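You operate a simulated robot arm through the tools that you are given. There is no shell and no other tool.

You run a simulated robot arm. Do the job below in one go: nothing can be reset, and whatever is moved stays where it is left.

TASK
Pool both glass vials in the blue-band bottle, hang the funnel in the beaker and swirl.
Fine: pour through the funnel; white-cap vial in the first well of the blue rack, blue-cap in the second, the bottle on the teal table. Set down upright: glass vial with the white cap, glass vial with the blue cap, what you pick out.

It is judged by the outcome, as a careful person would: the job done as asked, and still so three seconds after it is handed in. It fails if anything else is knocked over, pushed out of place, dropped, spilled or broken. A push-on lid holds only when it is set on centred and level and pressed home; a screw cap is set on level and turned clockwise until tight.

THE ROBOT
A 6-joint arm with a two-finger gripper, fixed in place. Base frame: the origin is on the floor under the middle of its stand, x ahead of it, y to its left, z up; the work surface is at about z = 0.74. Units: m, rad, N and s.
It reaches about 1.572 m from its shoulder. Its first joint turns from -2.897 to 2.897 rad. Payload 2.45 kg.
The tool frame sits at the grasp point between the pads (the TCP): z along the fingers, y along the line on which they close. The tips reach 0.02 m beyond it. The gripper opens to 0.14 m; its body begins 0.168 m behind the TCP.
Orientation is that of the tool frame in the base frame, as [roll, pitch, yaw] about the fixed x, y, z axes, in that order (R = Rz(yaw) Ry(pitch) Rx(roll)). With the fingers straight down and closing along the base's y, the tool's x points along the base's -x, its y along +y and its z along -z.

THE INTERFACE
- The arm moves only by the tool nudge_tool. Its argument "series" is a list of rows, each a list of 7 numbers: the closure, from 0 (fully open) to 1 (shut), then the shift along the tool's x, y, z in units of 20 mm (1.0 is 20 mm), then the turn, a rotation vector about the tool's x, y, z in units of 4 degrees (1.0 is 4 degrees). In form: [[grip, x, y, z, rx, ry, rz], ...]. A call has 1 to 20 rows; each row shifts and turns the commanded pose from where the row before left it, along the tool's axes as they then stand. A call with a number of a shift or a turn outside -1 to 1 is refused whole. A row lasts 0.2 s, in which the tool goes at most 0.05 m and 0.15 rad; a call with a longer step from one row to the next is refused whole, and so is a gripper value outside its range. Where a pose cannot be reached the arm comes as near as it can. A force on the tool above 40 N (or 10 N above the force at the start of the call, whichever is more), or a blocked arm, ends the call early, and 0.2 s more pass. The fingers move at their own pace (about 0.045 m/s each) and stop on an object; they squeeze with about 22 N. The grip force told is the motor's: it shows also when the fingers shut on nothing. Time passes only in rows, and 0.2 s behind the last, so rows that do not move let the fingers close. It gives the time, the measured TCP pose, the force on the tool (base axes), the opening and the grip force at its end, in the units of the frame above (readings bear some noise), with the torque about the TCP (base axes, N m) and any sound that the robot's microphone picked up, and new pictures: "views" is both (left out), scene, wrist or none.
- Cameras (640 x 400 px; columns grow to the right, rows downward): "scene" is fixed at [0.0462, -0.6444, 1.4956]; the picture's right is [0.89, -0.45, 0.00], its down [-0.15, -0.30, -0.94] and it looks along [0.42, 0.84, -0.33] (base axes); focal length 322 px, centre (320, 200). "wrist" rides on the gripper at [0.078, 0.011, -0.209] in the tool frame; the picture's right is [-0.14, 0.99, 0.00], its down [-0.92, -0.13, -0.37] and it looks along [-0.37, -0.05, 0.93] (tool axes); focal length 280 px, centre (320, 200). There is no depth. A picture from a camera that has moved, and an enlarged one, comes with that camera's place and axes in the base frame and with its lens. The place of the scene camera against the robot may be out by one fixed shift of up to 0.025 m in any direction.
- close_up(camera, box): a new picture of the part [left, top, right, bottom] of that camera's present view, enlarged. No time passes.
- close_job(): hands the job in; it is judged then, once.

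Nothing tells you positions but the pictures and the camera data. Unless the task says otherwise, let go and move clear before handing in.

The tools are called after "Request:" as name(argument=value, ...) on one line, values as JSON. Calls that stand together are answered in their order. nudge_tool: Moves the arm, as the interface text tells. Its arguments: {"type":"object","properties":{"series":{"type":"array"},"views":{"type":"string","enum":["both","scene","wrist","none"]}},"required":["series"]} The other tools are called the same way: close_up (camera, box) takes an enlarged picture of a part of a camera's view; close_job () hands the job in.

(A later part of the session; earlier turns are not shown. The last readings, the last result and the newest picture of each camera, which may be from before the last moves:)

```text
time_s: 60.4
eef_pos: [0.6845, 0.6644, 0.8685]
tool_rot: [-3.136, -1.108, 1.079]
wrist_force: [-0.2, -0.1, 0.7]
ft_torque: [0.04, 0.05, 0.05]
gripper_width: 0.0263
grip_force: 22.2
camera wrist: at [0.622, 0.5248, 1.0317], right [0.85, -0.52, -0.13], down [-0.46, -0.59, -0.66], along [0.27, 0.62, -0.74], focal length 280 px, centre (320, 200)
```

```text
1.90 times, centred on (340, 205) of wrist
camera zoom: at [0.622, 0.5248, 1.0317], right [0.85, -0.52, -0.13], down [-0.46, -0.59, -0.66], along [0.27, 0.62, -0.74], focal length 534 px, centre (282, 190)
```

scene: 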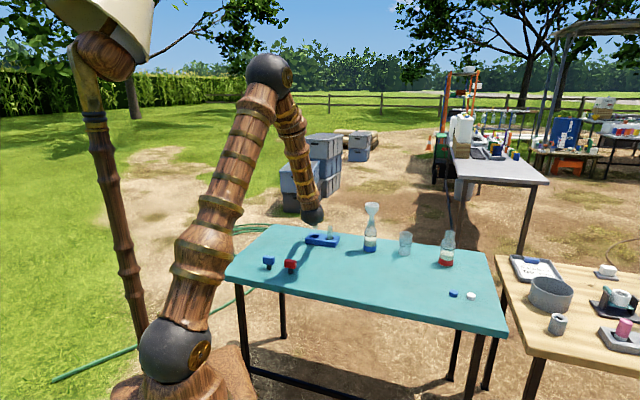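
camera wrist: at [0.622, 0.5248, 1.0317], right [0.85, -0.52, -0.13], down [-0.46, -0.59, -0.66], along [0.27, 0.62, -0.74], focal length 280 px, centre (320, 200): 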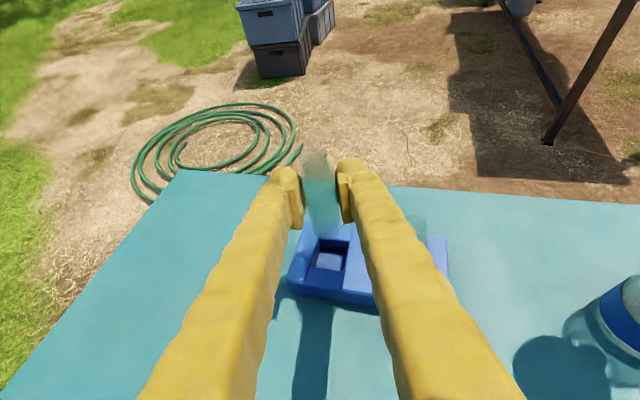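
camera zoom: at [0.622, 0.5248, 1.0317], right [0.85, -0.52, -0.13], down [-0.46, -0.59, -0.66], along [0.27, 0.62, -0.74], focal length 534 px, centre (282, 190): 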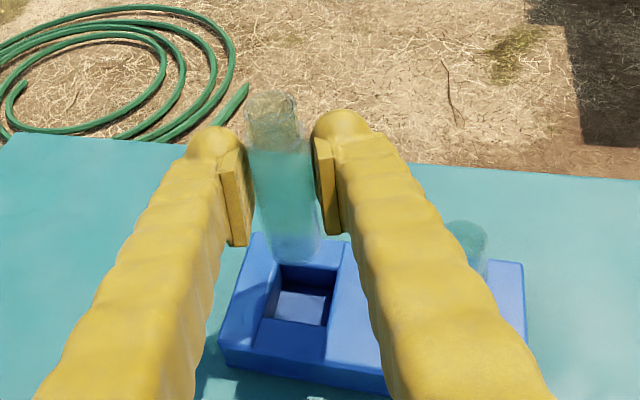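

It's right over the well. I'll lower it in gently and watch the force.

Request:
nudge_tool(series=[[1, -0.567, -0.013, 0.275, 0, 0, 0], [1, -0.567, -0.013, 0.275, 0, 0, 0], [1, -0.567, -0.013, 0.275, 0, 0, 0], [1, -0.45, -0.013, 0.22, 0, 0, 0], [1, -0.4, -0.013, 0.2, 0, 0, 0], [1, -0.2, 0, 0.1, 0, 0, 0]], views="both")

Request:
close_up(camera="wrist", box=[240, 100, 440, 250])

```text
time_s: 61.8
eef_pos: [0.68, 0.6657, 0.8078]
tool_rot: [-3.135, -1.108, 1.079]
wrist_force: [0.0, -0.6, -1.1]
ft_torque: [0.01, 0.02, -0.02]
gripper_width: 0.0265
grip_force: 21.8
camera wrist: at [0.6192, 0.5257, 0.9717], right [0.85, -0.52, -0.13], down [-0.46, -0.59, -0.66], along [0.27, 0.62, -0.74], focal length 280 px, centre (320, 200)
```

scene: 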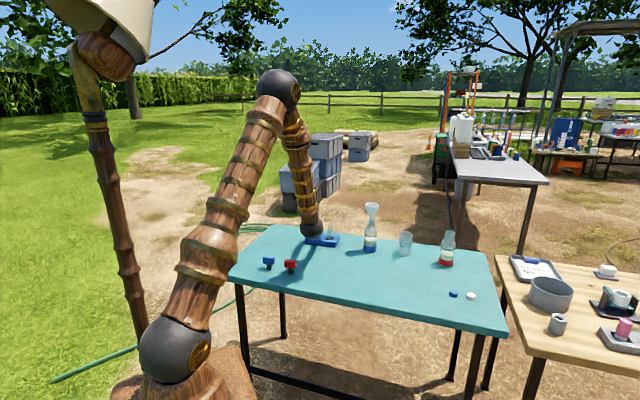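
wrist: 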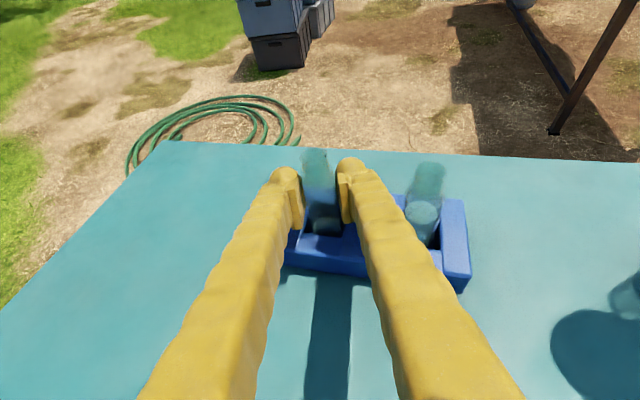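

```text
2.67 times, centred on (340, 175) of wrist
camera zoom: at [0.6192, 0.5257, 0.9717], right [0.85, -0.52, -0.13], down [-0.46, -0.59, -0.66], along [0.27, 0.62, -0.74], focal length 748 px, centre (267, 267)
```

zoom: 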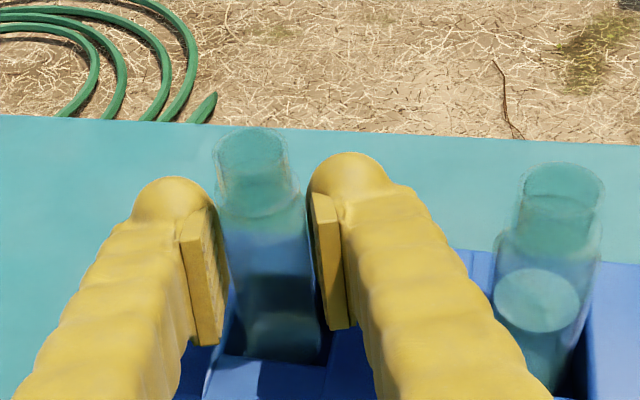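

It's in the well, a few millimetres above where it stood. I'll lower the last bit with a slight sideways correction.

Request:
nudge_tool(series=[[1, -0.08, 0.06, 0.04, 0, 0, 0], [1, -0.1, 0.06, 0.05, 0, 0, 0], [1, 0, 0, 0, 0, 0, 0]], views="none")

```text
time_s: 62.6
eef_pos: [0.6849, 0.6654, 0.8044]
tool_rot: [-3.135, -1.109, 1.08]
wrist_force: [-0.2, -0.3, 0.3]
ft_torque: [0.0, 0.01, 0.02]
gripper_width: 0.0263
grip_force: 21.7
```

Request:
nudge_tool(series=[[1, -0.045, 0, 0.022, 0, 0, 0], [1, -0.045, 0, 0.022, 0, 0, 0], [1, 0, 0, 0, 0, 0, 0]], views="none")

```text
time_s: 63.4
eef_pos: [0.6835, 0.6634, 0.802]
tool_rot: [-3.136, -1.11, 1.077]
wrist_force: [-0.8, -0.9, -0.3]
ft_torque: [-0.01, 0.03, 0.0]
gripper_width: 0.0263
grip_force: 22.0
```

No contact force of note and the height matches the pick-up height. I'll release slowly to a 50 mm opening.

Request:
nudge_tool(series=[[0.79, 0, 0, 0, 0, 0, 0], [0.76, 0, 0, 0, 0, 0, 0], [0.7, 0, 0, 0, 0, 0, 0], [0.643, 0, 0, 0, 0, 0, 0], [0.643, 0, 0, 0, 0, 0, 0]], views="both")

Request:
close_up(camera="wrist", box=[240, 100, 440, 250])

```text
time_s: 64.6
eef_pos: [0.684, 0.6649, 0.8028]
tool_rot: [-3.137, -1.11, 1.08]
wrist_force: [1.0, 0.3, -0.2]
ft_torque: [0.0, 0.02, -0.02]
gripper_width: 0.05
grip_force: 0.0
camera wrist: at [0.6217, 0.524, 0.9661], right [0.85, -0.52, -0.13], down [-0.46, -0.59, -0.66], along [0.27, 0.62, -0.74], focal length 280 px, centre (320, 200)
```

scene: 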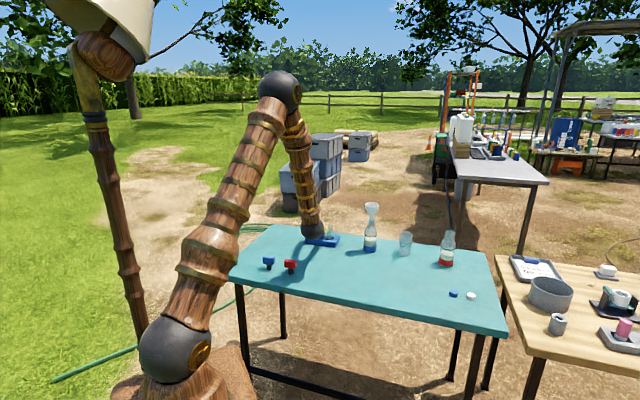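
wrist: 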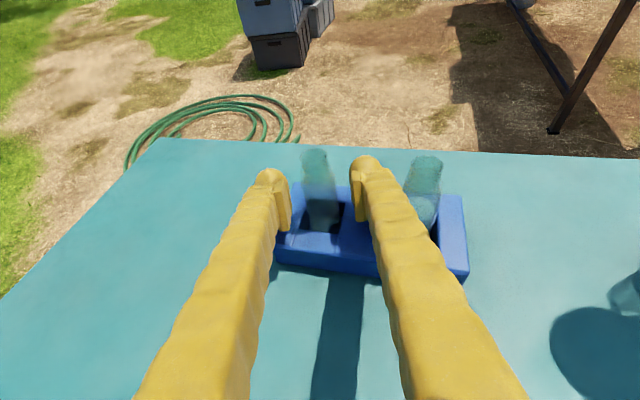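

```text
2.67 times, centred on (340, 175) of wrist
camera zoom: at [0.6217, 0.524, 0.9661], right [0.85, -0.52, -0.13], down [-0.46, -0.59, -0.66], along [0.27, 0.62, -0.74], focal length 748 px, centre (267, 267)
```

zoom: 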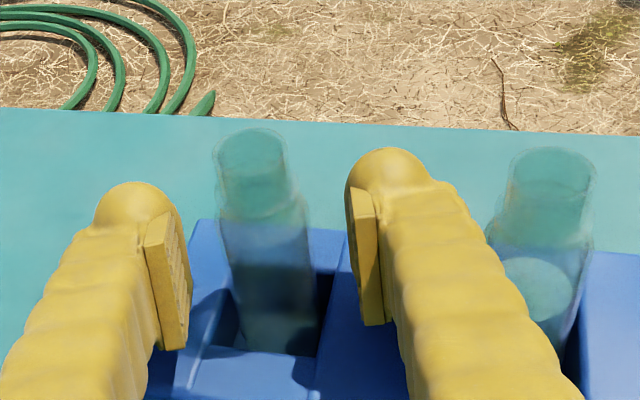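

The first vial is back in its well and upright. I'll withdraw straight back and shift over behind the second vial.

Request:
nudge_tool(series=[[0.643, -0.371, 0, -0.747, 0, 0, 0], [0.643, -0.371, 0, -0.747, 0, 0, 0], [0.643, -0.371, 0, -0.747, 0, 0, 0], [0.643, -0.371, 0, -0.747, 0, 0, 0], [0.643, -0.371, 0, -0.747, 0, 0, 0], [0.643, -0.371, 0, -0.747, 0, 0, 0], [0.643, -0.126, 0.8925, -0.254, 0, 0, 0], [0.643, -0.126, 0.8925, -0.254, 0, 0, 0], [0.643, -0.126, 0.8925, -0.254, 0, 0, 0], [0.643, -0.126, 0.8925, -0.254, 0, 0, 0]], views="both")

Request:
close_up(camera="wrist", box=[200, 60, 440, 240])

Request:
close_up(camera="scene", box=[280, 200, 360, 260])

```text
time_s: 66.8
eef_pos: [0.689, 0.5211, 0.8032]
tool_rot: [-3.136, -1.111, 1.076]
wrist_force: [-0.5, 0.4, 0.2]
ft_torque: [-0.04, 0.01, -0.03]
gripper_width: 0.05
grip_force: 0.2
camera wrist: at [0.6268, 0.3822, 0.9659], right [0.85, -0.52, -0.13], down [-0.46, -0.59, -0.66], along [0.27, 0.62, -0.74], focal length 280 px, centre (320, 200)
```

scene: 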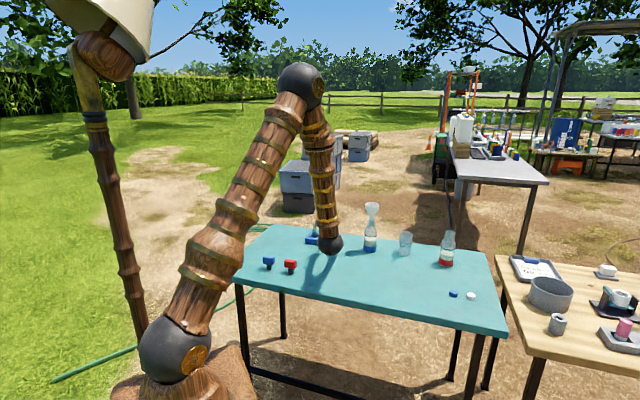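
wrist: 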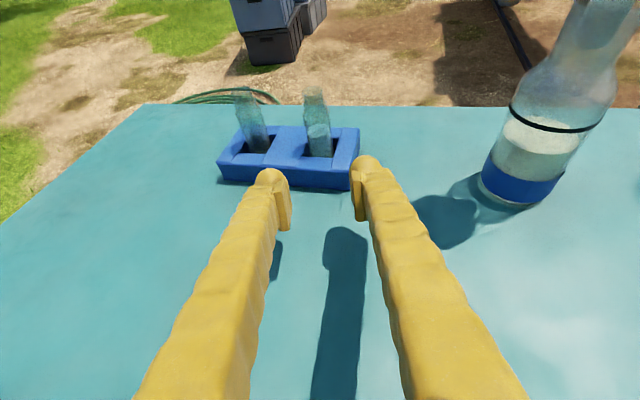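

```text
2.22 times, centred on (320, 150) of wrist
camera zoom: at [0.6268, 0.3822, 0.9659], right [0.85, -0.52, -0.13], down [-0.46, -0.59, -0.66], along [0.27, 0.62, -0.74], focal length 623 px, centre (320, 311)
```

zoom: 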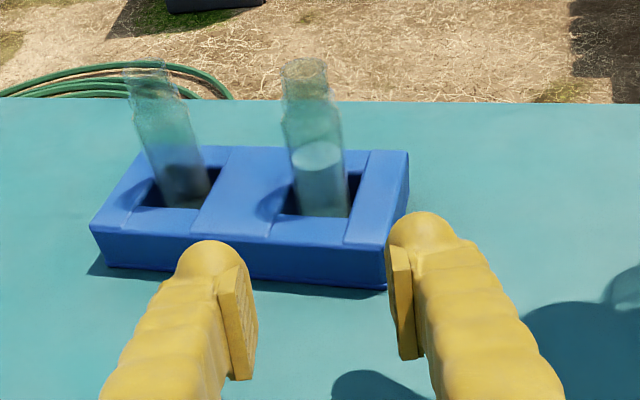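

```text
6.67 times, centred on (320, 230) of scene
camera zoom: at [0.0462, -0.6444, 1.4956], right [0.89, -0.45, 0.0], down [-0.15, -0.3, -0.94], along [0.42, 0.84, -0.33], focal length 2144 px, centre (320, 0)
```

zoom: 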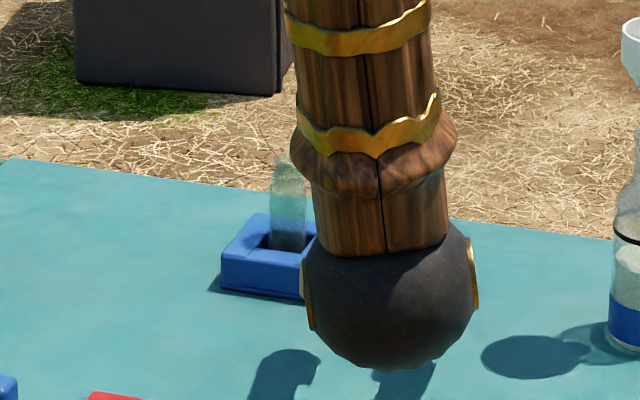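

Vial one stands upright in its well. I'll measure the second vial's position more finely before advancing.

Request:
close_up(camera="wrist", box=[290, 80, 350, 165])

```text
4.71 times, centred on (320, 122) of wrist
camera zoom: at [0.6268, 0.3822, 0.9659], right [0.85, -0.52, -0.13], down [-0.46, -0.59, -0.66], along [0.27, 0.62, -0.74], focal length 1320 px, centre (320, 565)
```

zoom: 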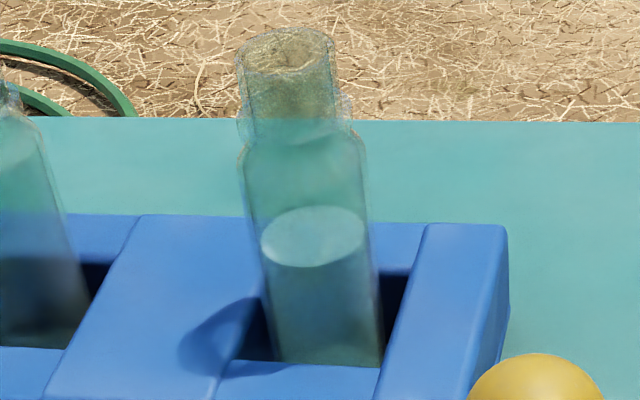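

The second vial is at about (0.739, 0.610), almost straight ahead. I'll advance to it.

Request:
nudge_tool(series=[[0.643, 0.377, 0.019, 0.762, 0, 0, 0], [0.643, 0.377, 0.019, 0.762, 0, 0, 0], [0.643, 0.377, 0.019, 0.762, 0, 0, 0], [0.643, 0.377, 0.019, 0.762, 0, 0, 0], [0.643, 0.377, 0.019, 0.762, 0, 0, 0], [0.643, 0.377, 0.019, 0.762, 0, 0, 0]], views="wrist")

Request:
close_up(camera="wrist", box=[220, 100, 420, 250])

```text
time_s: 68.2
eef_pos: [0.7371, 0.611, 0.8021]
tool_rot: [-3.137, -1.109, 1.079]
wrist_force: [0.8, 1.3, 0.6]
ft_torque: [0.0, 0.01, 0.03]
gripper_width: 0.0502
grip_force: 0.1
camera wrist: at [0.6759, 0.4719, 0.9653], right [0.85, -0.52, -0.12], down [-0.46, -0.59, -0.66], along [0.27, 0.62, -0.74], focal length 280 px, centre (320, 200)
```

wrist: 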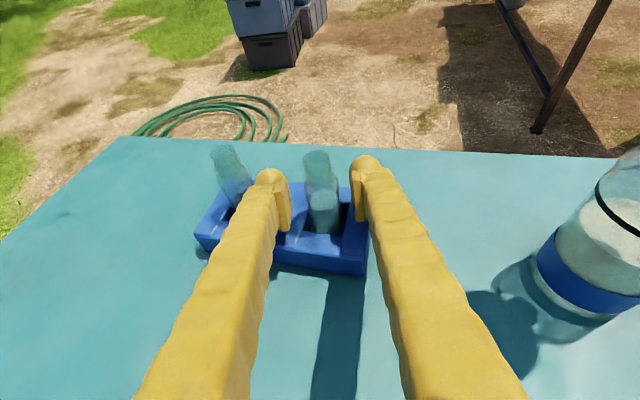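

```text
2.67 times, centred on (320, 175) of wrist
camera zoom: at [0.6759, 0.4719, 0.9653], right [0.85, -0.52, -0.12], down [-0.46, -0.59, -0.66], along [0.27, 0.62, -0.74], focal length 748 px, centre (320, 267)
```

zoom: 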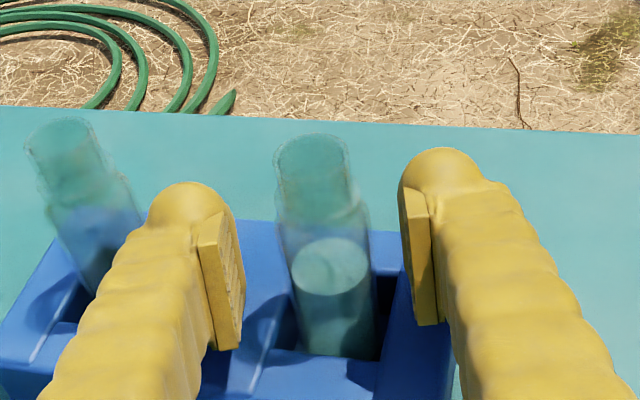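

It's centred within a couple of millimetres; a 2 mm shift right, then I'll close.

Request:
nudge_tool(series=[[0.643, 0, 0.1, 0, 0, 0, 0], [0.75, 0, 0, 0, 0, 0, 0], [0.85, 0, 0, 0, 0, 0, 0], [1, 0, 0, 0, 0, 0, 0], [1, 0, 0, 0, 0, 0, 0], [1, 0, 0, 0, 0, 0, 0], [1, 0, 0, 0, 0, 0, 0]], views="wrist")

Request:
close_up(camera="wrist", box=[220, 100, 420, 250])

```text
time_s: 69.8
eef_pos: [0.7404, 0.6098, 0.8014]
tool_rot: [-3.137, -1.11, 1.077]
wrist_force: [0.6, 0.5, 1.2]
ft_torque: [0.01, 0.04, -0.02]
gripper_width: 0.0267
grip_force: 22.3
camera wrist: at [0.678, 0.4707, 0.9651], right [0.85, -0.52, -0.13], down [-0.46, -0.59, -0.66], along [0.27, 0.62, -0.74], focal length 280 px, centre (320, 200)
```

wrist: 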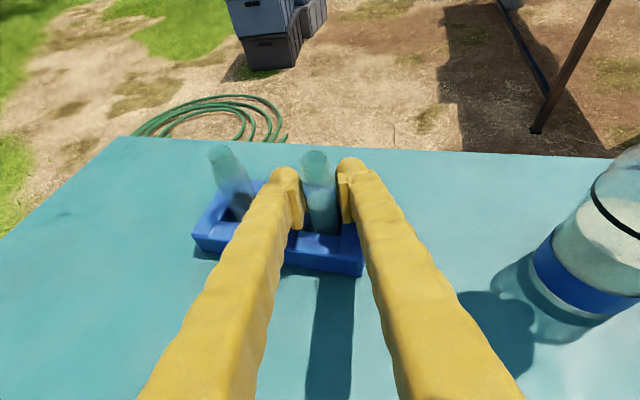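

```text
2.67 times, centred on (320, 175) of wrist
camera zoom: at [0.678, 0.4707, 0.9651], right [0.85, -0.52, -0.13], down [-0.46, -0.59, -0.66], along [0.27, 0.62, -0.74], focal length 748 px, centre (320, 267)
```

zoom: 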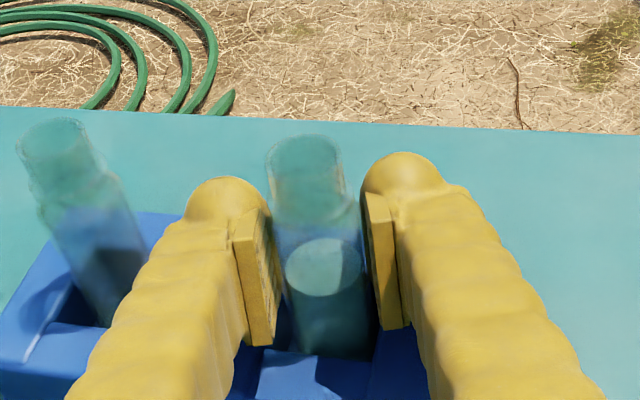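

Second vial gripped. I'll lift it straight up to carrying height.

Request:
nudge_tool(series=[[1, 0.3, 0, -0.149, 0, 0, 0], [1, 0.45, 0, -0.223, 0, 0, 0], [1, 0.628, 0, -0.311, 0, 0, 0], [1, 0.7, 0, -0.347, 0, 0, 0], [1, 0.88, 0, -0.436, 0, 0, 0], [1, 0.88, 0, -0.436, 0, 0, 0], [1, 0.88, 0, -0.436, 0, 0, 0], [1, 0.88, 0, -0.436, 0, 0, 0], [1, 0.88, 0, -0.436, 0, 0, 0], [1, 0.88, 0, -0.436, 0, 0, 0], [1, 0.88, 0, -0.436, 0, 0, 0], [1, 0.88, 0, -0.436, 0, 0, 0], [1, 0.88, 0, -0.436, 0, 0, 0], [1, 0.88, 0, -0.436, 0, 0, 0], [1, 0.88, 0, -0.436, 0, 0, 0], [1, 0.6, 0, -0.297, 0, 0, 0], [1, 0.3, 0, -0.149, 0, 0, 0]], views="both")

Request:
close_up(camera="wrist", box=[220, 100, 420, 250])

```text
time_s: 73.4
eef_pos: [0.7425, 0.6112, 1.0836]
tool_rot: [-3.138, -1.11, 1.081]
wrist_force: [0.3, 0.4, 0.0]
ft_torque: [0.0, -0.01, 0.0]
gripper_width: 0.0266
grip_force: 21.6
camera wrist: at [0.6793, 0.4713, 1.247], right [0.85, -0.52, -0.12], down [-0.46, -0.59, -0.66], along [0.27, 0.62, -0.74], focal length 280 px, centre (320, 200)
```

scene: 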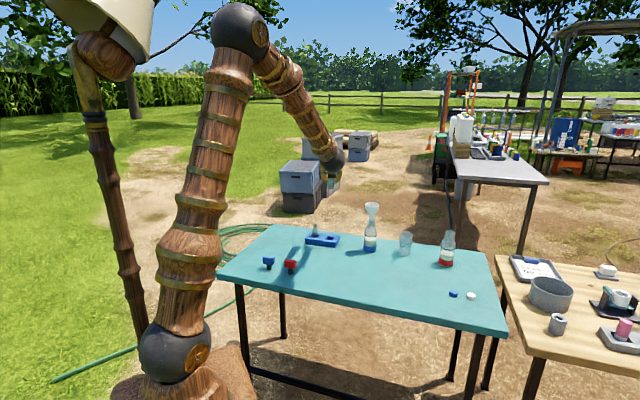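
wrist: 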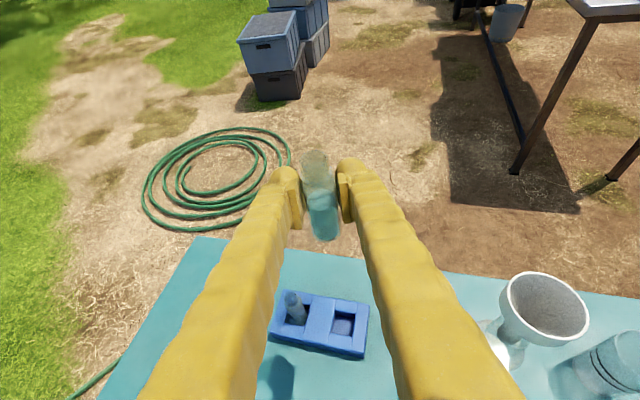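

```text
2.67 times, centred on (320, 175) of wrist
camera zoom: at [0.6793, 0.4713, 1.247], right [0.85, -0.52, -0.12], down [-0.46, -0.59, -0.66], along [0.27, 0.62, -0.74], focal length 748 px, centre (320, 267)
```

zoom: 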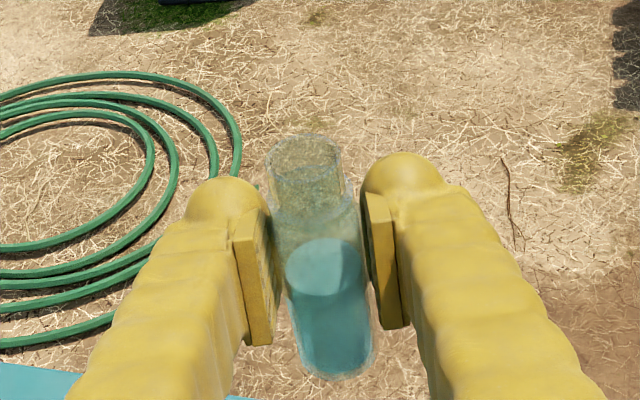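

I'll carry it to the right-hand side of the funnel and set the heading to 70°, the arrangement that worked before.

Request:
nudge_tool(series=[[1, -0.039, 0.475, -0.079, 0, 0, 0], [1, -0.078, 0.949, -0.157, 0, 0, 0], [1, -0.078, 0.949, -0.157, 0, 0, 0], [1, -0.078, 0.949, -0.157, 0, 0, 0], [1, -0.078, 0.949, -0.157, 0, 0, 0], [1, -0.078, 0.949, -0.157, 0, 0, 0], [1, -0.078, 0.949, -0.157, 0, 0, 0], [1, -0.078, 0.949, -0.157, 0, 0, 0], [1, -0.078, 0.949, -0.157, 0, 0, 0], [1, -0.078, 0.949, -0.157, 0, 0, 0], [1, -0.078, 0.949, -0.157, 0, 0, 0], [1, -0.078, 0.949, -0.157, 0, 0, 0], [1, -0.078, 0.949, -0.157, 0, 0, 0], [1, -0.078, 0.949, -0.157, 0, 0, 0], [1, -0.078, 0.949, -0.157, 0, 0, 0], [1, -0.039, 0.475, -0.079, 0, 0, 0], [1, 0, 0, 0, 0.8957, 0, -0.4447], [1, 0, 0, 0, 0.8957, 0, -0.4447]], views="both")

```text
time_s: 77.2
eef_pos: [0.9694, 0.4304, 1.0829]
tool_rot: [-3.136, -1.111, 1.219]
wrist_force: [-0.2, -0.8, 1.0]
ft_torque: [-0.01, 0.03, 0.01]
gripper_width: 0.0266
grip_force: 21.6
camera wrist: at [0.9272, 0.2833, 1.2464], right [0.91, -0.4, -0.13], down [-0.37, -0.65, -0.66], along [0.18, 0.65, -0.74], focal length 280 px, centre (320, 200)
```

scene: 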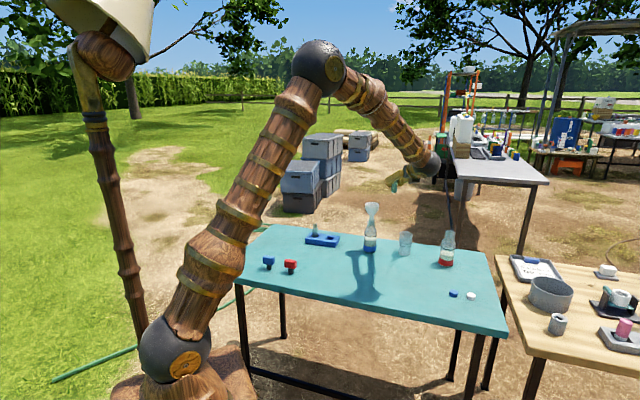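
wrist: 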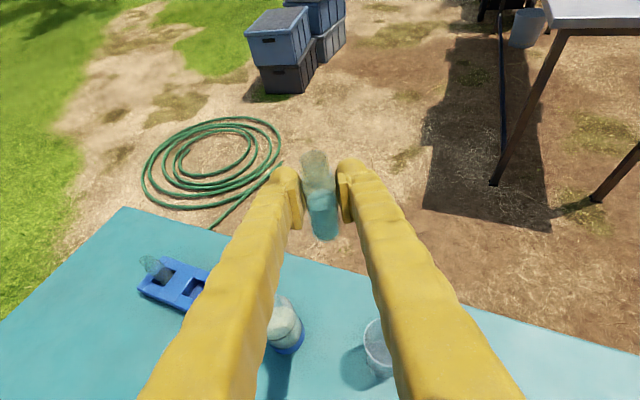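

In position. I'll tilt this vial to 64° here, beside the funnel and clear of it.

Request:
nudge_tool(series=[[1, 0, 0, 0, -0.4437, 0, -0.8962], [1, 0, 0, 0, -0.4437, 0, -0.8962], [1, 0, 0, 0, -0.4437, 0, -0.8962], [1, 0, 0, 0, -0.4437, 0, -0.8962], [1, 0, 0, 0, -0.4437, 0, -0.8962], [1, 0, 0, 0, -0.4437, 0, -0.8962], [1, 0, 0, 0, -0.4437, 0, -0.8962], [1, 0, 0, 0, -0.4437, 0, -0.8962], [1, 0, 0, 0, -0.4437, 0, -0.8962], [1, 0, 0, 0, -0.4437, 0, -0.8962], [1, 0, 0, 0, -0.4437, 0, -0.8962], [1, 0, 0, 0, -0.4437, 0, -0.8962], [1, 0, 0, 0, -0.4437, 0, -0.8962], [1, 0, 0, 0, -0.4437, 0, -0.8962], [1, 0, 0, 0, -0.4437, 0, -0.8962]], views="both")

Request:
close_up(camera="wrist", box=[20, 80, 420, 300])

```text
time_s: 80.4
eef_pos: [0.9691, 0.43, 1.0826]
tool_rot: [1.823, -0.467, 2.272]
wrist_force: [-0.4, 0.7, -0.2]
ft_torque: [0.02, 0.05, 0.0]
gripper_width: 0.0269
grip_force: 21.6
camera wrist: at [0.7885, 0.3332, 1.175], right [0.55, -0.26, 0.8], down [0.23, -0.87, -0.44], along [0.81, 0.42, -0.42], focal length 280 px, centre (320, 200)
```

scene: 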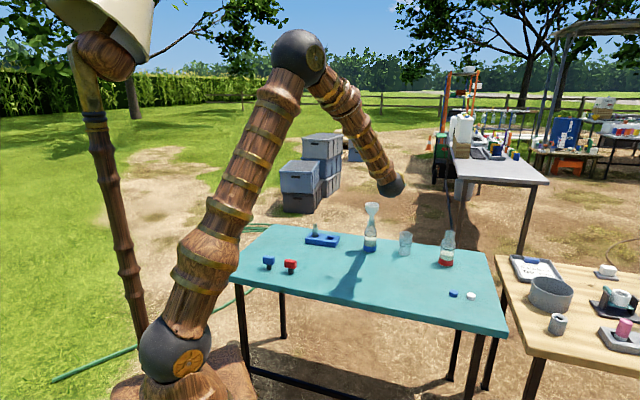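
wrist: 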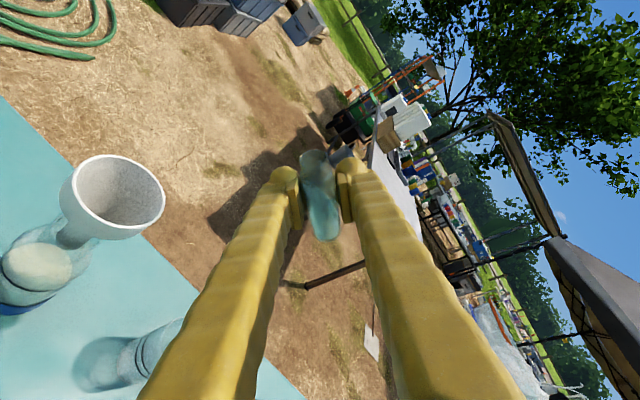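

```text
1.60 times, centred on (220, 190) of wrist
camera zoom: at [0.7885, 0.3332, 1.175], right [0.55, -0.26, 0.8], down [0.23, -0.87, -0.44], along [0.81, 0.42, -0.42], focal length 449 px, centre (480, 216)
```

zoom: 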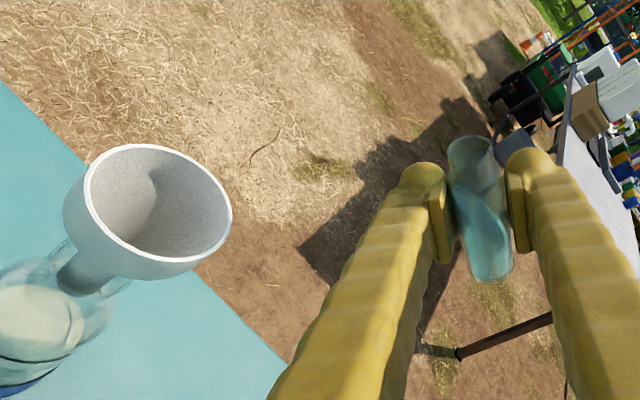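

Everything matches the first pour. I'll move the mouth over the funnel and lower to pouring height, then tilt slowly to 84°.

Request:
nudge_tool(series=[[1, 0.138, -0.576, -0.068, 0, 0, 0], [1, 0.138, -0.576, -0.068, 0, 0, 0], [1, 0.138, -0.576, -0.068, 0, 0, 0], [1, 0.138, -0.576, -0.068, 0, 0, 0], [1, 0.138, -0.576, -0.068, 0, 0, 0], [1, 0.138, -0.576, -0.068, 0, 0, 0], [1, 0.016, -0.006, -0.008, -0.222, 0, -0.448], [1, 0.016, -0.006, -0.008, -0.222, 0, -0.448], [1, 0.016, -0.006, -0.008, -0.222, 0, -0.448], [1, 0.016, -0.006, -0.008, -0.222, 0, -0.448]], views="both")

Request:
close_up(camera="wrist", box=[140, 80, 420, 260])

```text
time_s: 82.6
eef_pos: [0.9189, 0.4498, 1.0324]
tool_rot: [1.75, -0.343, 2.303]
wrist_force: [-0.1, 0.1, -0.6]
ft_torque: [-0.01, 0.03, -0.02]
gripper_width: 0.0266
grip_force: 22.1
camera wrist: at [0.7286, 0.3554, 1.1053], right [0.44, -0.22, 0.87], down [0.28, -0.89, -0.37], along [0.85, 0.4, -0.33], focal length 280 px, centre (320, 200)
```

scene: 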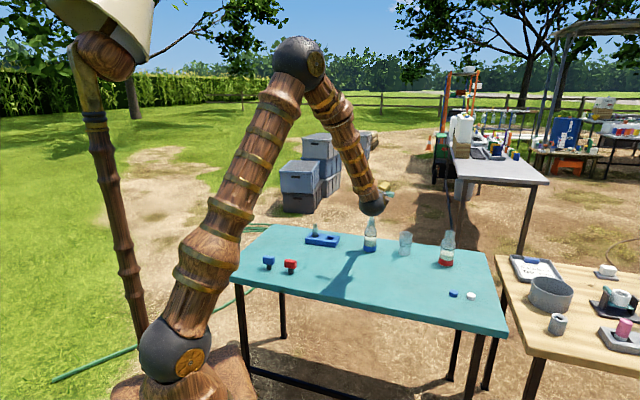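
wrist: 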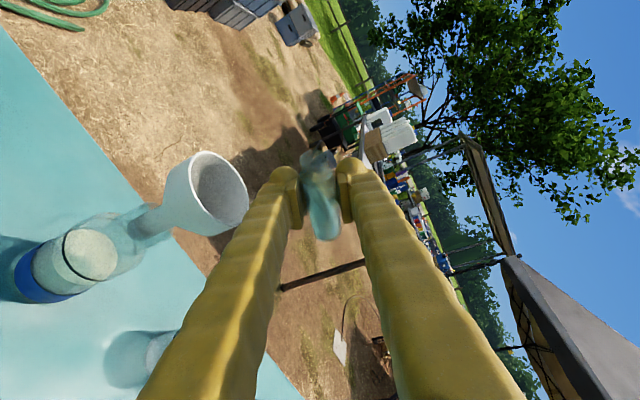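

```text
2.22 times, centred on (280, 170) of wrist
camera zoom: at [0.7286, 0.3554, 1.1053], right [0.44, -0.22, 0.87], down [0.28, -0.89, -0.37], along [0.85, 0.4, -0.33], focal length 623 px, centre (409, 267)
```

zoom: 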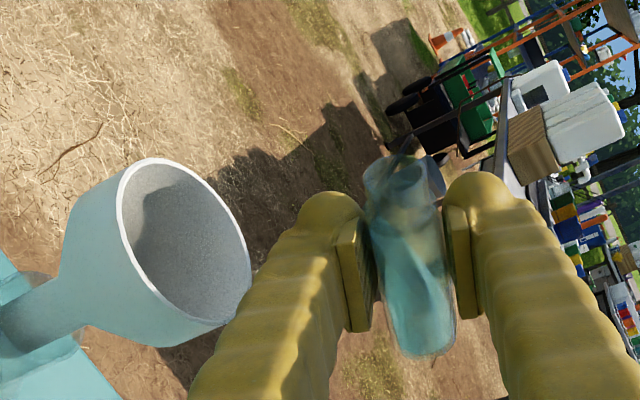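

The mouth is over the funnel as before. I'll tilt slowly on to 84°.

Request:
nudge_tool(series=[[1, 0, 0, 0, -0.222, 0, -0.448], [1, 0, 0, 0, -0.222, 0, -0.448], [1, 0, 0, 0, -0.222, 0, -0.448], [1, 0, 0, 0, -0.222, 0, -0.448], [1, 0, 0, 0, -0.222, 0, -0.448], [1, 0, 0, 0, -0.222, 0, -0.448], [1, 0, 0, 0, -0.222, 0, -0.448], [1, 0, 0, 0, -0.222, 0, -0.448]], views="wrist")

Request:
close_up(camera="wrist", box=[140, 80, 420, 260])

```text
time_s: 84.4
eef_pos: [0.9201, 0.4486, 1.0335]
tool_rot: [1.621, -0.097, 2.331]
wrist_force: [0.8, -0.6, 0.0]
ft_torque: [0.03, 0.01, 0.02]
gripper_width: 0.0265
grip_force: 21.6
camera wrist: at [0.7156, 0.3598, 1.0624], right [0.19, -0.13, 0.97], down [0.35, -0.91, -0.2], along [0.91, 0.38, -0.13], focal length 280 px, centre (320, 200)
```

wrist: 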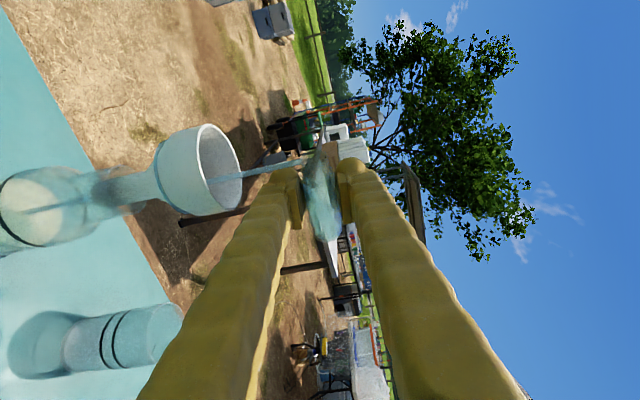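

```text
2.22 times, centred on (280, 170) of wrist
camera zoom: at [0.7156, 0.3598, 1.0624], right [0.19, -0.13, 0.97], down [0.35, -0.91, -0.2], along [0.91, 0.38, -0.13], focal length 623 px, centre (409, 267)
```

zoom: 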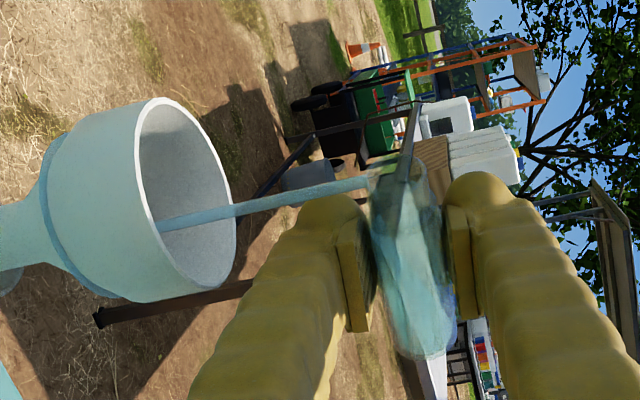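

The stream falls into the funnel and through to the bottle. I'll continue slowly to 100°.

Request:
nudge_tool(series=[[1, 0, 0, 0, 0, 0, 0], [1, 0, 0, 0, 0, 0, 0], [1, 0, 0, 0, 0, 0, 0], [1, 0.02, 0, -0.01, -0.222, 0, -0.448], [1, 0.02, 0, -0.01, -0.222, 0, -0.448], [1, 0.02, 0, -0.01, -0.222, 0, -0.448], [1, 0.02, 0, -0.01, -0.222, 0, -0.448], [1, 0.02, 0, -0.01, -0.222, 0, -0.448], [1, 0.02, 0, -0.01, -0.222, 0, -0.448], [1, 0.02, 0, -0.01, -0.222, 0, -0.448], [1, 0.02, 0, -0.01, -0.222, 0, -0.448]], views="wrist")

Request:
close_up(camera="wrist", box=[140, 80, 420, 260])

```text
time_s: 86.8
eef_pos: [0.9153, 0.4507, 1.0333]
tool_rot: [1.497, 0.154, 2.328]
wrist_force: [0.2, 0.1, -0.3]
ft_torque: [-0.01, 0.02, -0.01]
gripper_width: 0.0262
grip_force: 22.3
camera wrist: at [0.7106, 0.3615, 1.0168], right [-0.06, -0.04, 1.0], down [0.38, -0.92, -0.01], along [0.92, 0.38, 0.08], focal length 280 px, centre (320, 200)
```

wrist: 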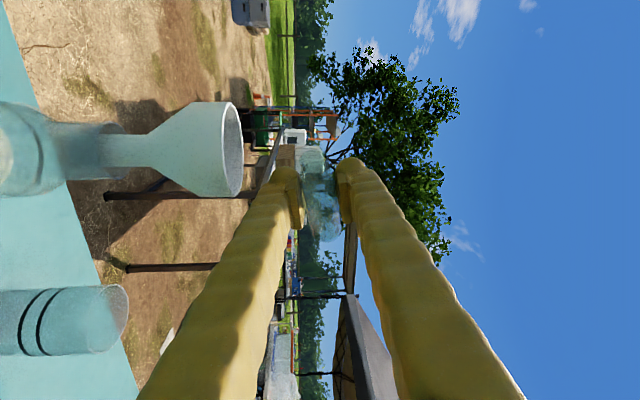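

```text
2.22 times, centred on (280, 170) of wrist
camera zoom: at [0.7106, 0.3615, 1.0168], right [-0.06, -0.04, 1.0], down [0.38, -0.92, -0.01], along [0.92, 0.38, 0.08], focal length 623 px, centre (409, 267)
```

zoom: 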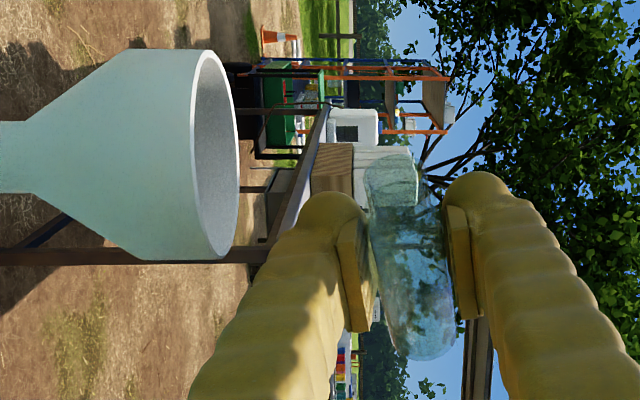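

The second vial is nearly empty too. I'll go on to 124° and hold to drain it.

Request:
nudge_tool(series=[[1, 0.079, 0.025, -0.039, -0.4437, 0, -0.8962], [1, 0.079, 0.03, -0.039, -0.4437, 0, -0.8962], [1, 0.079, 0.036, -0.039, -0.4437, 0, -0.8962], [1, 0.079, 0.036, -0.039, -0.4437, 0, -0.8962], [1, 0.079, 0.04, -0.039, -0.4437, 0, -0.8962], [1, 0.079, 0.045, -0.039, -0.4437, 0, -0.8962], [1, 0, 0, 0, 0, 0, 0], [1, 0, 0, 0, 0, 0, 0], [1, 0, 0, 0, 0, 0, 0], [1, 0, 0, 0, 0, 0, 0], [1, 0, 0, 0, 0, 0, 0], [1, 0, 0, 0, 0, 0, 0], [1, 0, 0, 0, 0, 0, 0], [1, 0, 0, 0, 0, 0, 0]], views="wrist")

Request:
close_up(camera="wrist", box=[140, 80, 420, 260])

```text
time_s: 89.8
eef_pos: [0.9055, 0.4538, 1.0333]
tool_rot: [1.283, 0.523, 2.256]
wrist_force: [-0.2, 0.4, 0.0]
ft_torque: [-0.01, -0.01, -0.05]
gripper_width: 0.0265
grip_force: 22.0
camera wrist: at [0.7191, 0.3578, 0.9524], right [-0.44, 0.1, 0.89], down [0.33, -0.91, 0.26], along [0.83, 0.41, 0.37], focal length 280 px, centre (320, 200)
```

wrist: 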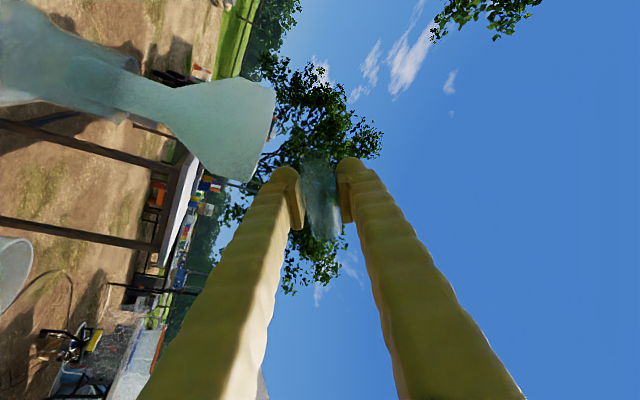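

```text
2.22 times, centred on (280, 170) of wrist
camera zoom: at [0.7191, 0.3578, 0.9524], right [-0.44, 0.1, 0.89], down [0.33, -0.91, 0.26], along [0.83, 0.41, 0.37], focal length 623 px, centre (409, 267)
```

zoom: 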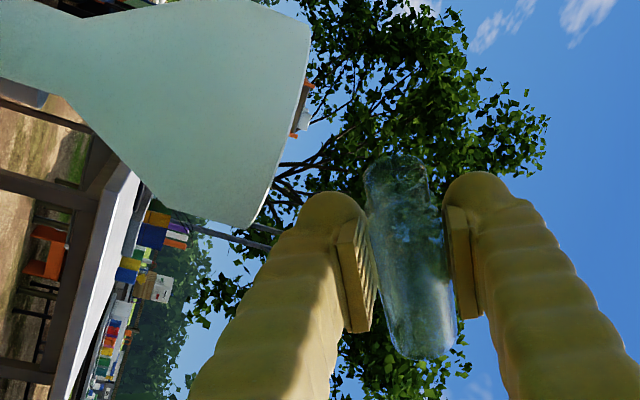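

The second vial is empty as well. I'll bring it back the same way: untilt above the funnel, move off to the right and up, and continue untilting.

Request:
nudge_tool(series=[[1, 0, 0, 0, 0.4437, 0, 0.8962], [1, 0, 0, 0, 0.4437, 0, 0.8962], [1, 0, 0, 0, 0.4437, 0, 0.8962], [1, 0, 0, 0, 0.4437, 0, 0.8962], [1, 0, 0, 0, 0.4437, 0, 0.8962], [1, 0, 0, 0, 0.4437, 0, 0.8962], [1, 0, 0, 0, 0.4437, 0, 0.8962], [1, 0, 0, 0, 0.4437, 0, 0.8962], [1, 0, 0, 0, 0.4437, 0, 0.8962], [1, 0, 0, 0, 0.4437, 0, 0.8962], [1, -0.5, 0.686, 0.246, 0, 0, 0], [1, -0.5, 0.686, 0.246, 0, 0, 0], [1, -0.5, 0.686, 0.246, 0, 0, 0], [1, -0.5, 0.686, 0.246, 0, 0, 0], [1, 0, 0, 0, 0.4437, 0, 0.8962], [1, 0, 0, 0, 0.4437, 0, 0.8962], [1, 0, 0, 0, 0.4437, 0, 0.8962], [1, 0, 0, 0, 0.4437, 0, 0.8962], [1, 0, 0, 0, 0.4437, 0, 0.8962], [1, 0, 0, 0, 0.4437, 0, 0.8962]], views="both")

Request:
close_up(camera="scene", box=[330, 160, 430, 260])

Request:
nudge_tool(series=[[1, 0, 0, 0, 0.4437, 0, 0.8962], [1, 0, 0, 0, 0.4437, 0, 0.8962], [1, 0, 0, 0, 0.4437, 0, 0.8962], [1, 0, 0, 0, 0.4437, 0, 0.8962], [1, 0, 0, 0, 0.4437, 0, 0.8962], [1, 0, 0, 0, 0.4437, 0, 0.8962], [1, 0, 0, 0, 0.4437, 0, 0.8962], [1, 0, 0, 0, 0.4437, 0, 0.8962], [1, 0, 0, 0, 0.4437, 0, 0.8962], [1, 0, 0, 0, 0.4437, 0, 0.8962], [1, 0, 0, 0, 0.4437, 0, 0.8962], [1, 0, 0, 0, 0.4437, 0, 0.8962], [1, 0, 0, 0, 0.4437, 0, 0.8962], [1, 0, 0, 0, 0.4437, 0, 0.8962], [1, 0, 0, 0, 0.4437, 0, 0.8962]], views="both")

```text
time_s: 94.0
eef_pos: [0.9522, 0.4373, 1.0835]
tool_rot: [1.824, -0.467, 2.272]
wrist_force: [-0.1, 0.1, -0.8]
ft_torque: [0.01, 0.02, 0.03]
gripper_width: 0.0263
grip_force: 22.0
camera wrist: at [0.7722, 0.3383, 1.175], right [0.55, -0.26, 0.79], down [0.22, -0.87, -0.44], along [0.81, 0.42, -0.42], focal length 280 px, centre (320, 200)
```

scene: 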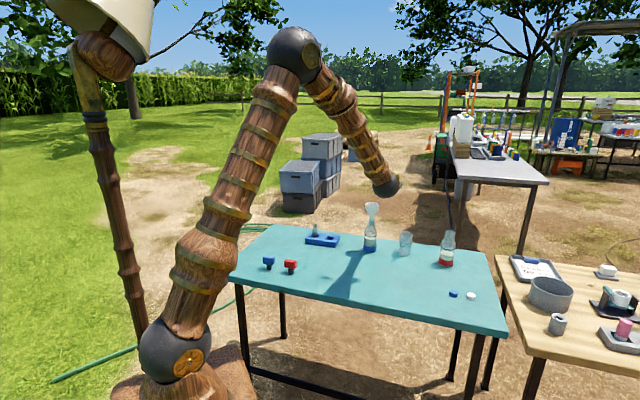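
wrist: 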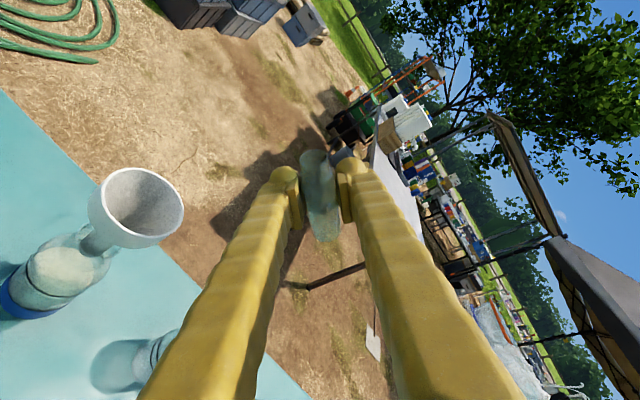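

```text
4.00 times, centred on (380, 210) of scene
camera zoom: at [0.0462, -0.6444, 1.4956], right [0.89, -0.45, 0.0], down [-0.15, -0.3, -0.94], along [0.42, 0.84, -0.33], focal length 1286 px, centre (80, 160)
```

zoom: 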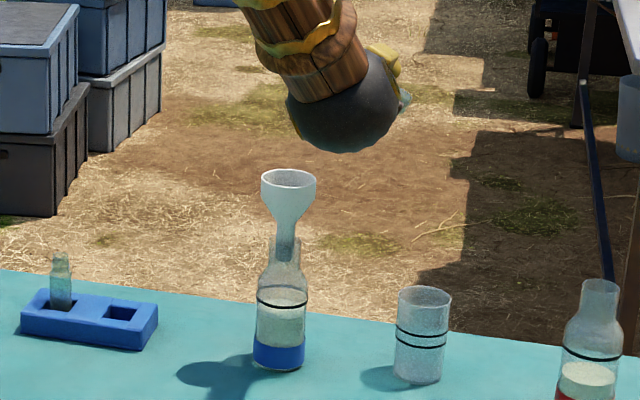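

```text
time_s: 97.2
eef_pos: [0.9507, 0.4356, 1.0841]
tool_rot: [-3.136, -1.11, 1.218]
wrist_force: [0.7, -0.3, -0.2]
ft_torque: [-0.02, 0.03, 0.04]
gripper_width: 0.0266
grip_force: 22.3
camera wrist: at [0.9095, 0.2887, 1.2466], right [0.91, -0.4, -0.13], down [-0.37, -0.65, -0.66], along [0.18, 0.65, -0.74], focal length 280 px, centre (320, 200)
```

scene: 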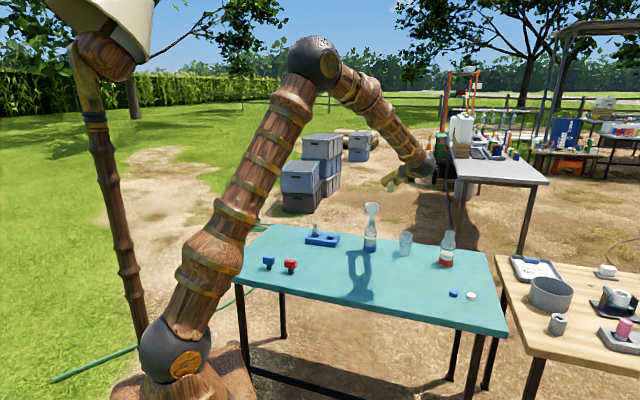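
wrist: 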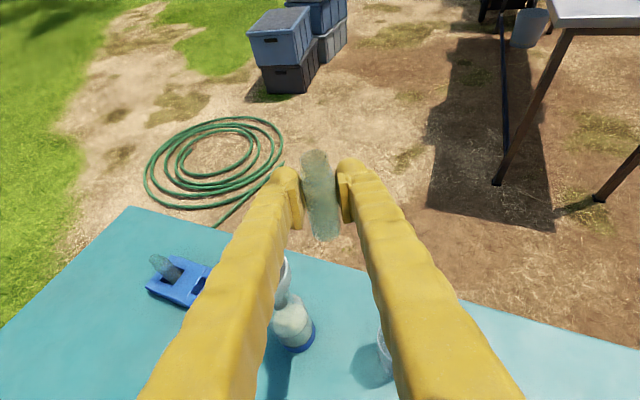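

The bottle's level is now at its black ring. I'll carry the empty second vial back to above its own well.

Request:
nudge_tool(series=[[1, 0.077, -0.498, 0.155, 0, 0, 0], [1, 0.154, -0.996, 0.31, 0, 0, 0], [1, 0.154, -0.996, 0.31, 0, 0, 0], [1, 0.154, -0.996, 0.31, 0, 0, 0], [1, 0.154, -0.996, 0.31, 0, 0, 0], [1, 0.154, -0.996, 0.31, 0, 0, 0], [1, 0.154, -0.996, 0.31, 0, 0, 0], [1, 0.154, -0.996, 0.31, 0, 0, 0], [1, 0.154, -0.996, 0.31, 0, 0, 0], [1, 0.154, -0.996, 0.31, 0, 0, 0], [1, 0.154, -0.996, 0.31, 0, 0, 0], [1, 0.154, -0.996, 0.31, 0, 0, 0], [1, 0.154, -0.996, 0.31, 0, 0, 0], [1, 0.077, -0.498, 0.155, 0, 0, 0], [1, 0, 0, 0, -0.8957, 0, 0.4447], [1, 0, 0, 0, -0.8957, 0, 0.4447]], views="both")

Request:
close_up(camera="wrist", box=[220, 120, 420, 380])

```text
time_s: 100.6
eef_pos: [0.7396, 0.6092, 1.0823]
tool_rot: [-3.137, -1.111, 1.077]
wrist_force: [-0.4, 0.1, -0.4]
ft_torque: [0.02, -0.01, 0.0]
gripper_width: 0.0266
grip_force: 22.2
camera wrist: at [0.6766, 0.4696, 1.2466], right [0.85, -0.52, -0.13], down [-0.46, -0.59, -0.66], along [0.27, 0.62, -0.74], focal length 280 px, centre (320, 200)
```

scene: 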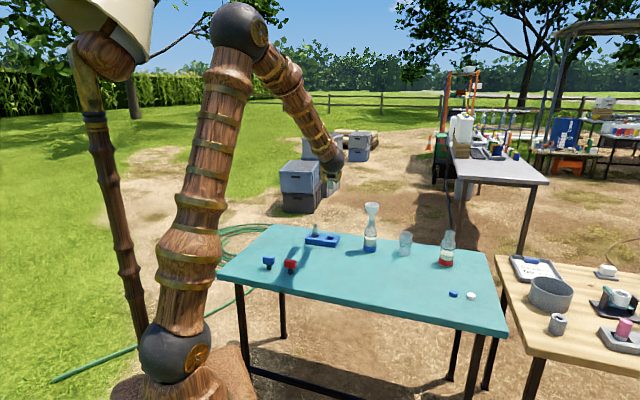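
wrist: 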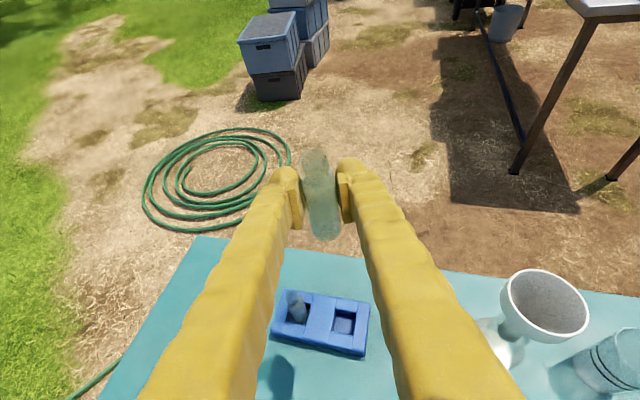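

```text
1.54 times, centred on (320, 250) of wrist
camera zoom: at [0.6766, 0.4696, 1.2466], right [0.85, -0.52, -0.13], down [-0.46, -0.59, -0.66], along [0.27, 0.62, -0.74], focal length 431 px, centre (320, 123)
```

zoom: 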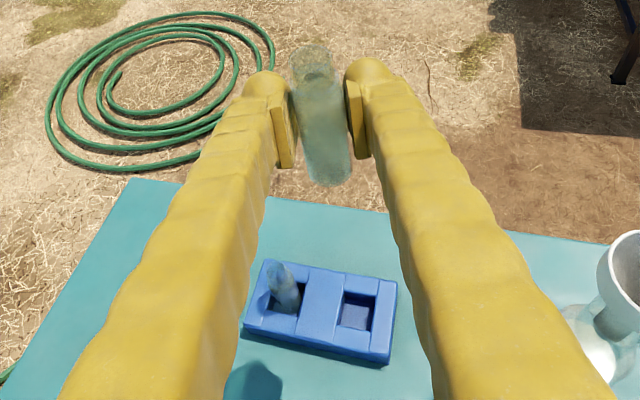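

The well is in the right place below. I'll lower to just above the rack.

Request:
nudge_tool(series=[[1, -0.959, 0, 0.475, 0, 0, 0], [1, -0.959, 0, 0.475, 0, 0, 0], [1, -0.959, 0, 0.475, 0, 0, 0], [1, -0.959, 0, 0.475, 0, 0, 0], [1, -0.959, 0, 0.475, 0, 0, 0], [1, -0.959, 0, 0.475, 0, 0, 0], [1, -0.959, 0, 0.475, 0, 0, 0], [1, -0.959, 0, 0.475, 0, 0, 0], [1, -0.959, 0, 0.475, 0, 0, 0], [1, -0.959, 0, 0.475, 0, 0, 0]], views="wrist")

Request:
close_up(camera="wrist", box=[220, 120, 420, 300])

```text
time_s: 102.8
eef_pos: [0.7389, 0.6088, 0.871]
tool_rot: [-3.14, -1.112, 1.08]
wrist_force: [0.4, 0.7, -0.4]
ft_torque: [-0.01, 0.01, -0.04]
gripper_width: 0.0264
grip_force: 21.8
camera wrist: at [0.6762, 0.468, 1.0338], right [0.85, -0.52, -0.12], down [-0.46, -0.59, -0.66], along [0.27, 0.62, -0.74], focal length 280 px, centre (320, 200)
```

wrist: 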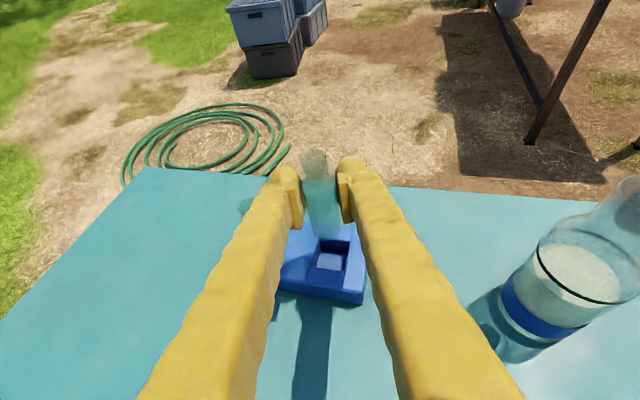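

```text
2.22 times, centred on (320, 210) of wrist
camera zoom: at [0.6762, 0.468, 1.0338], right [0.85, -0.52, -0.12], down [-0.46, -0.59, -0.66], along [0.27, 0.62, -0.74], focal length 623 px, centre (320, 178)
```

zoom: 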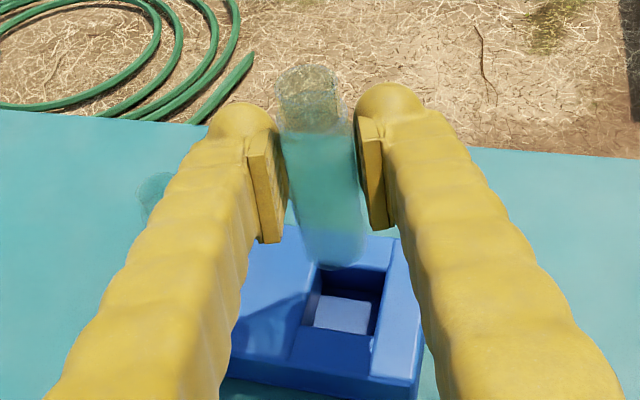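

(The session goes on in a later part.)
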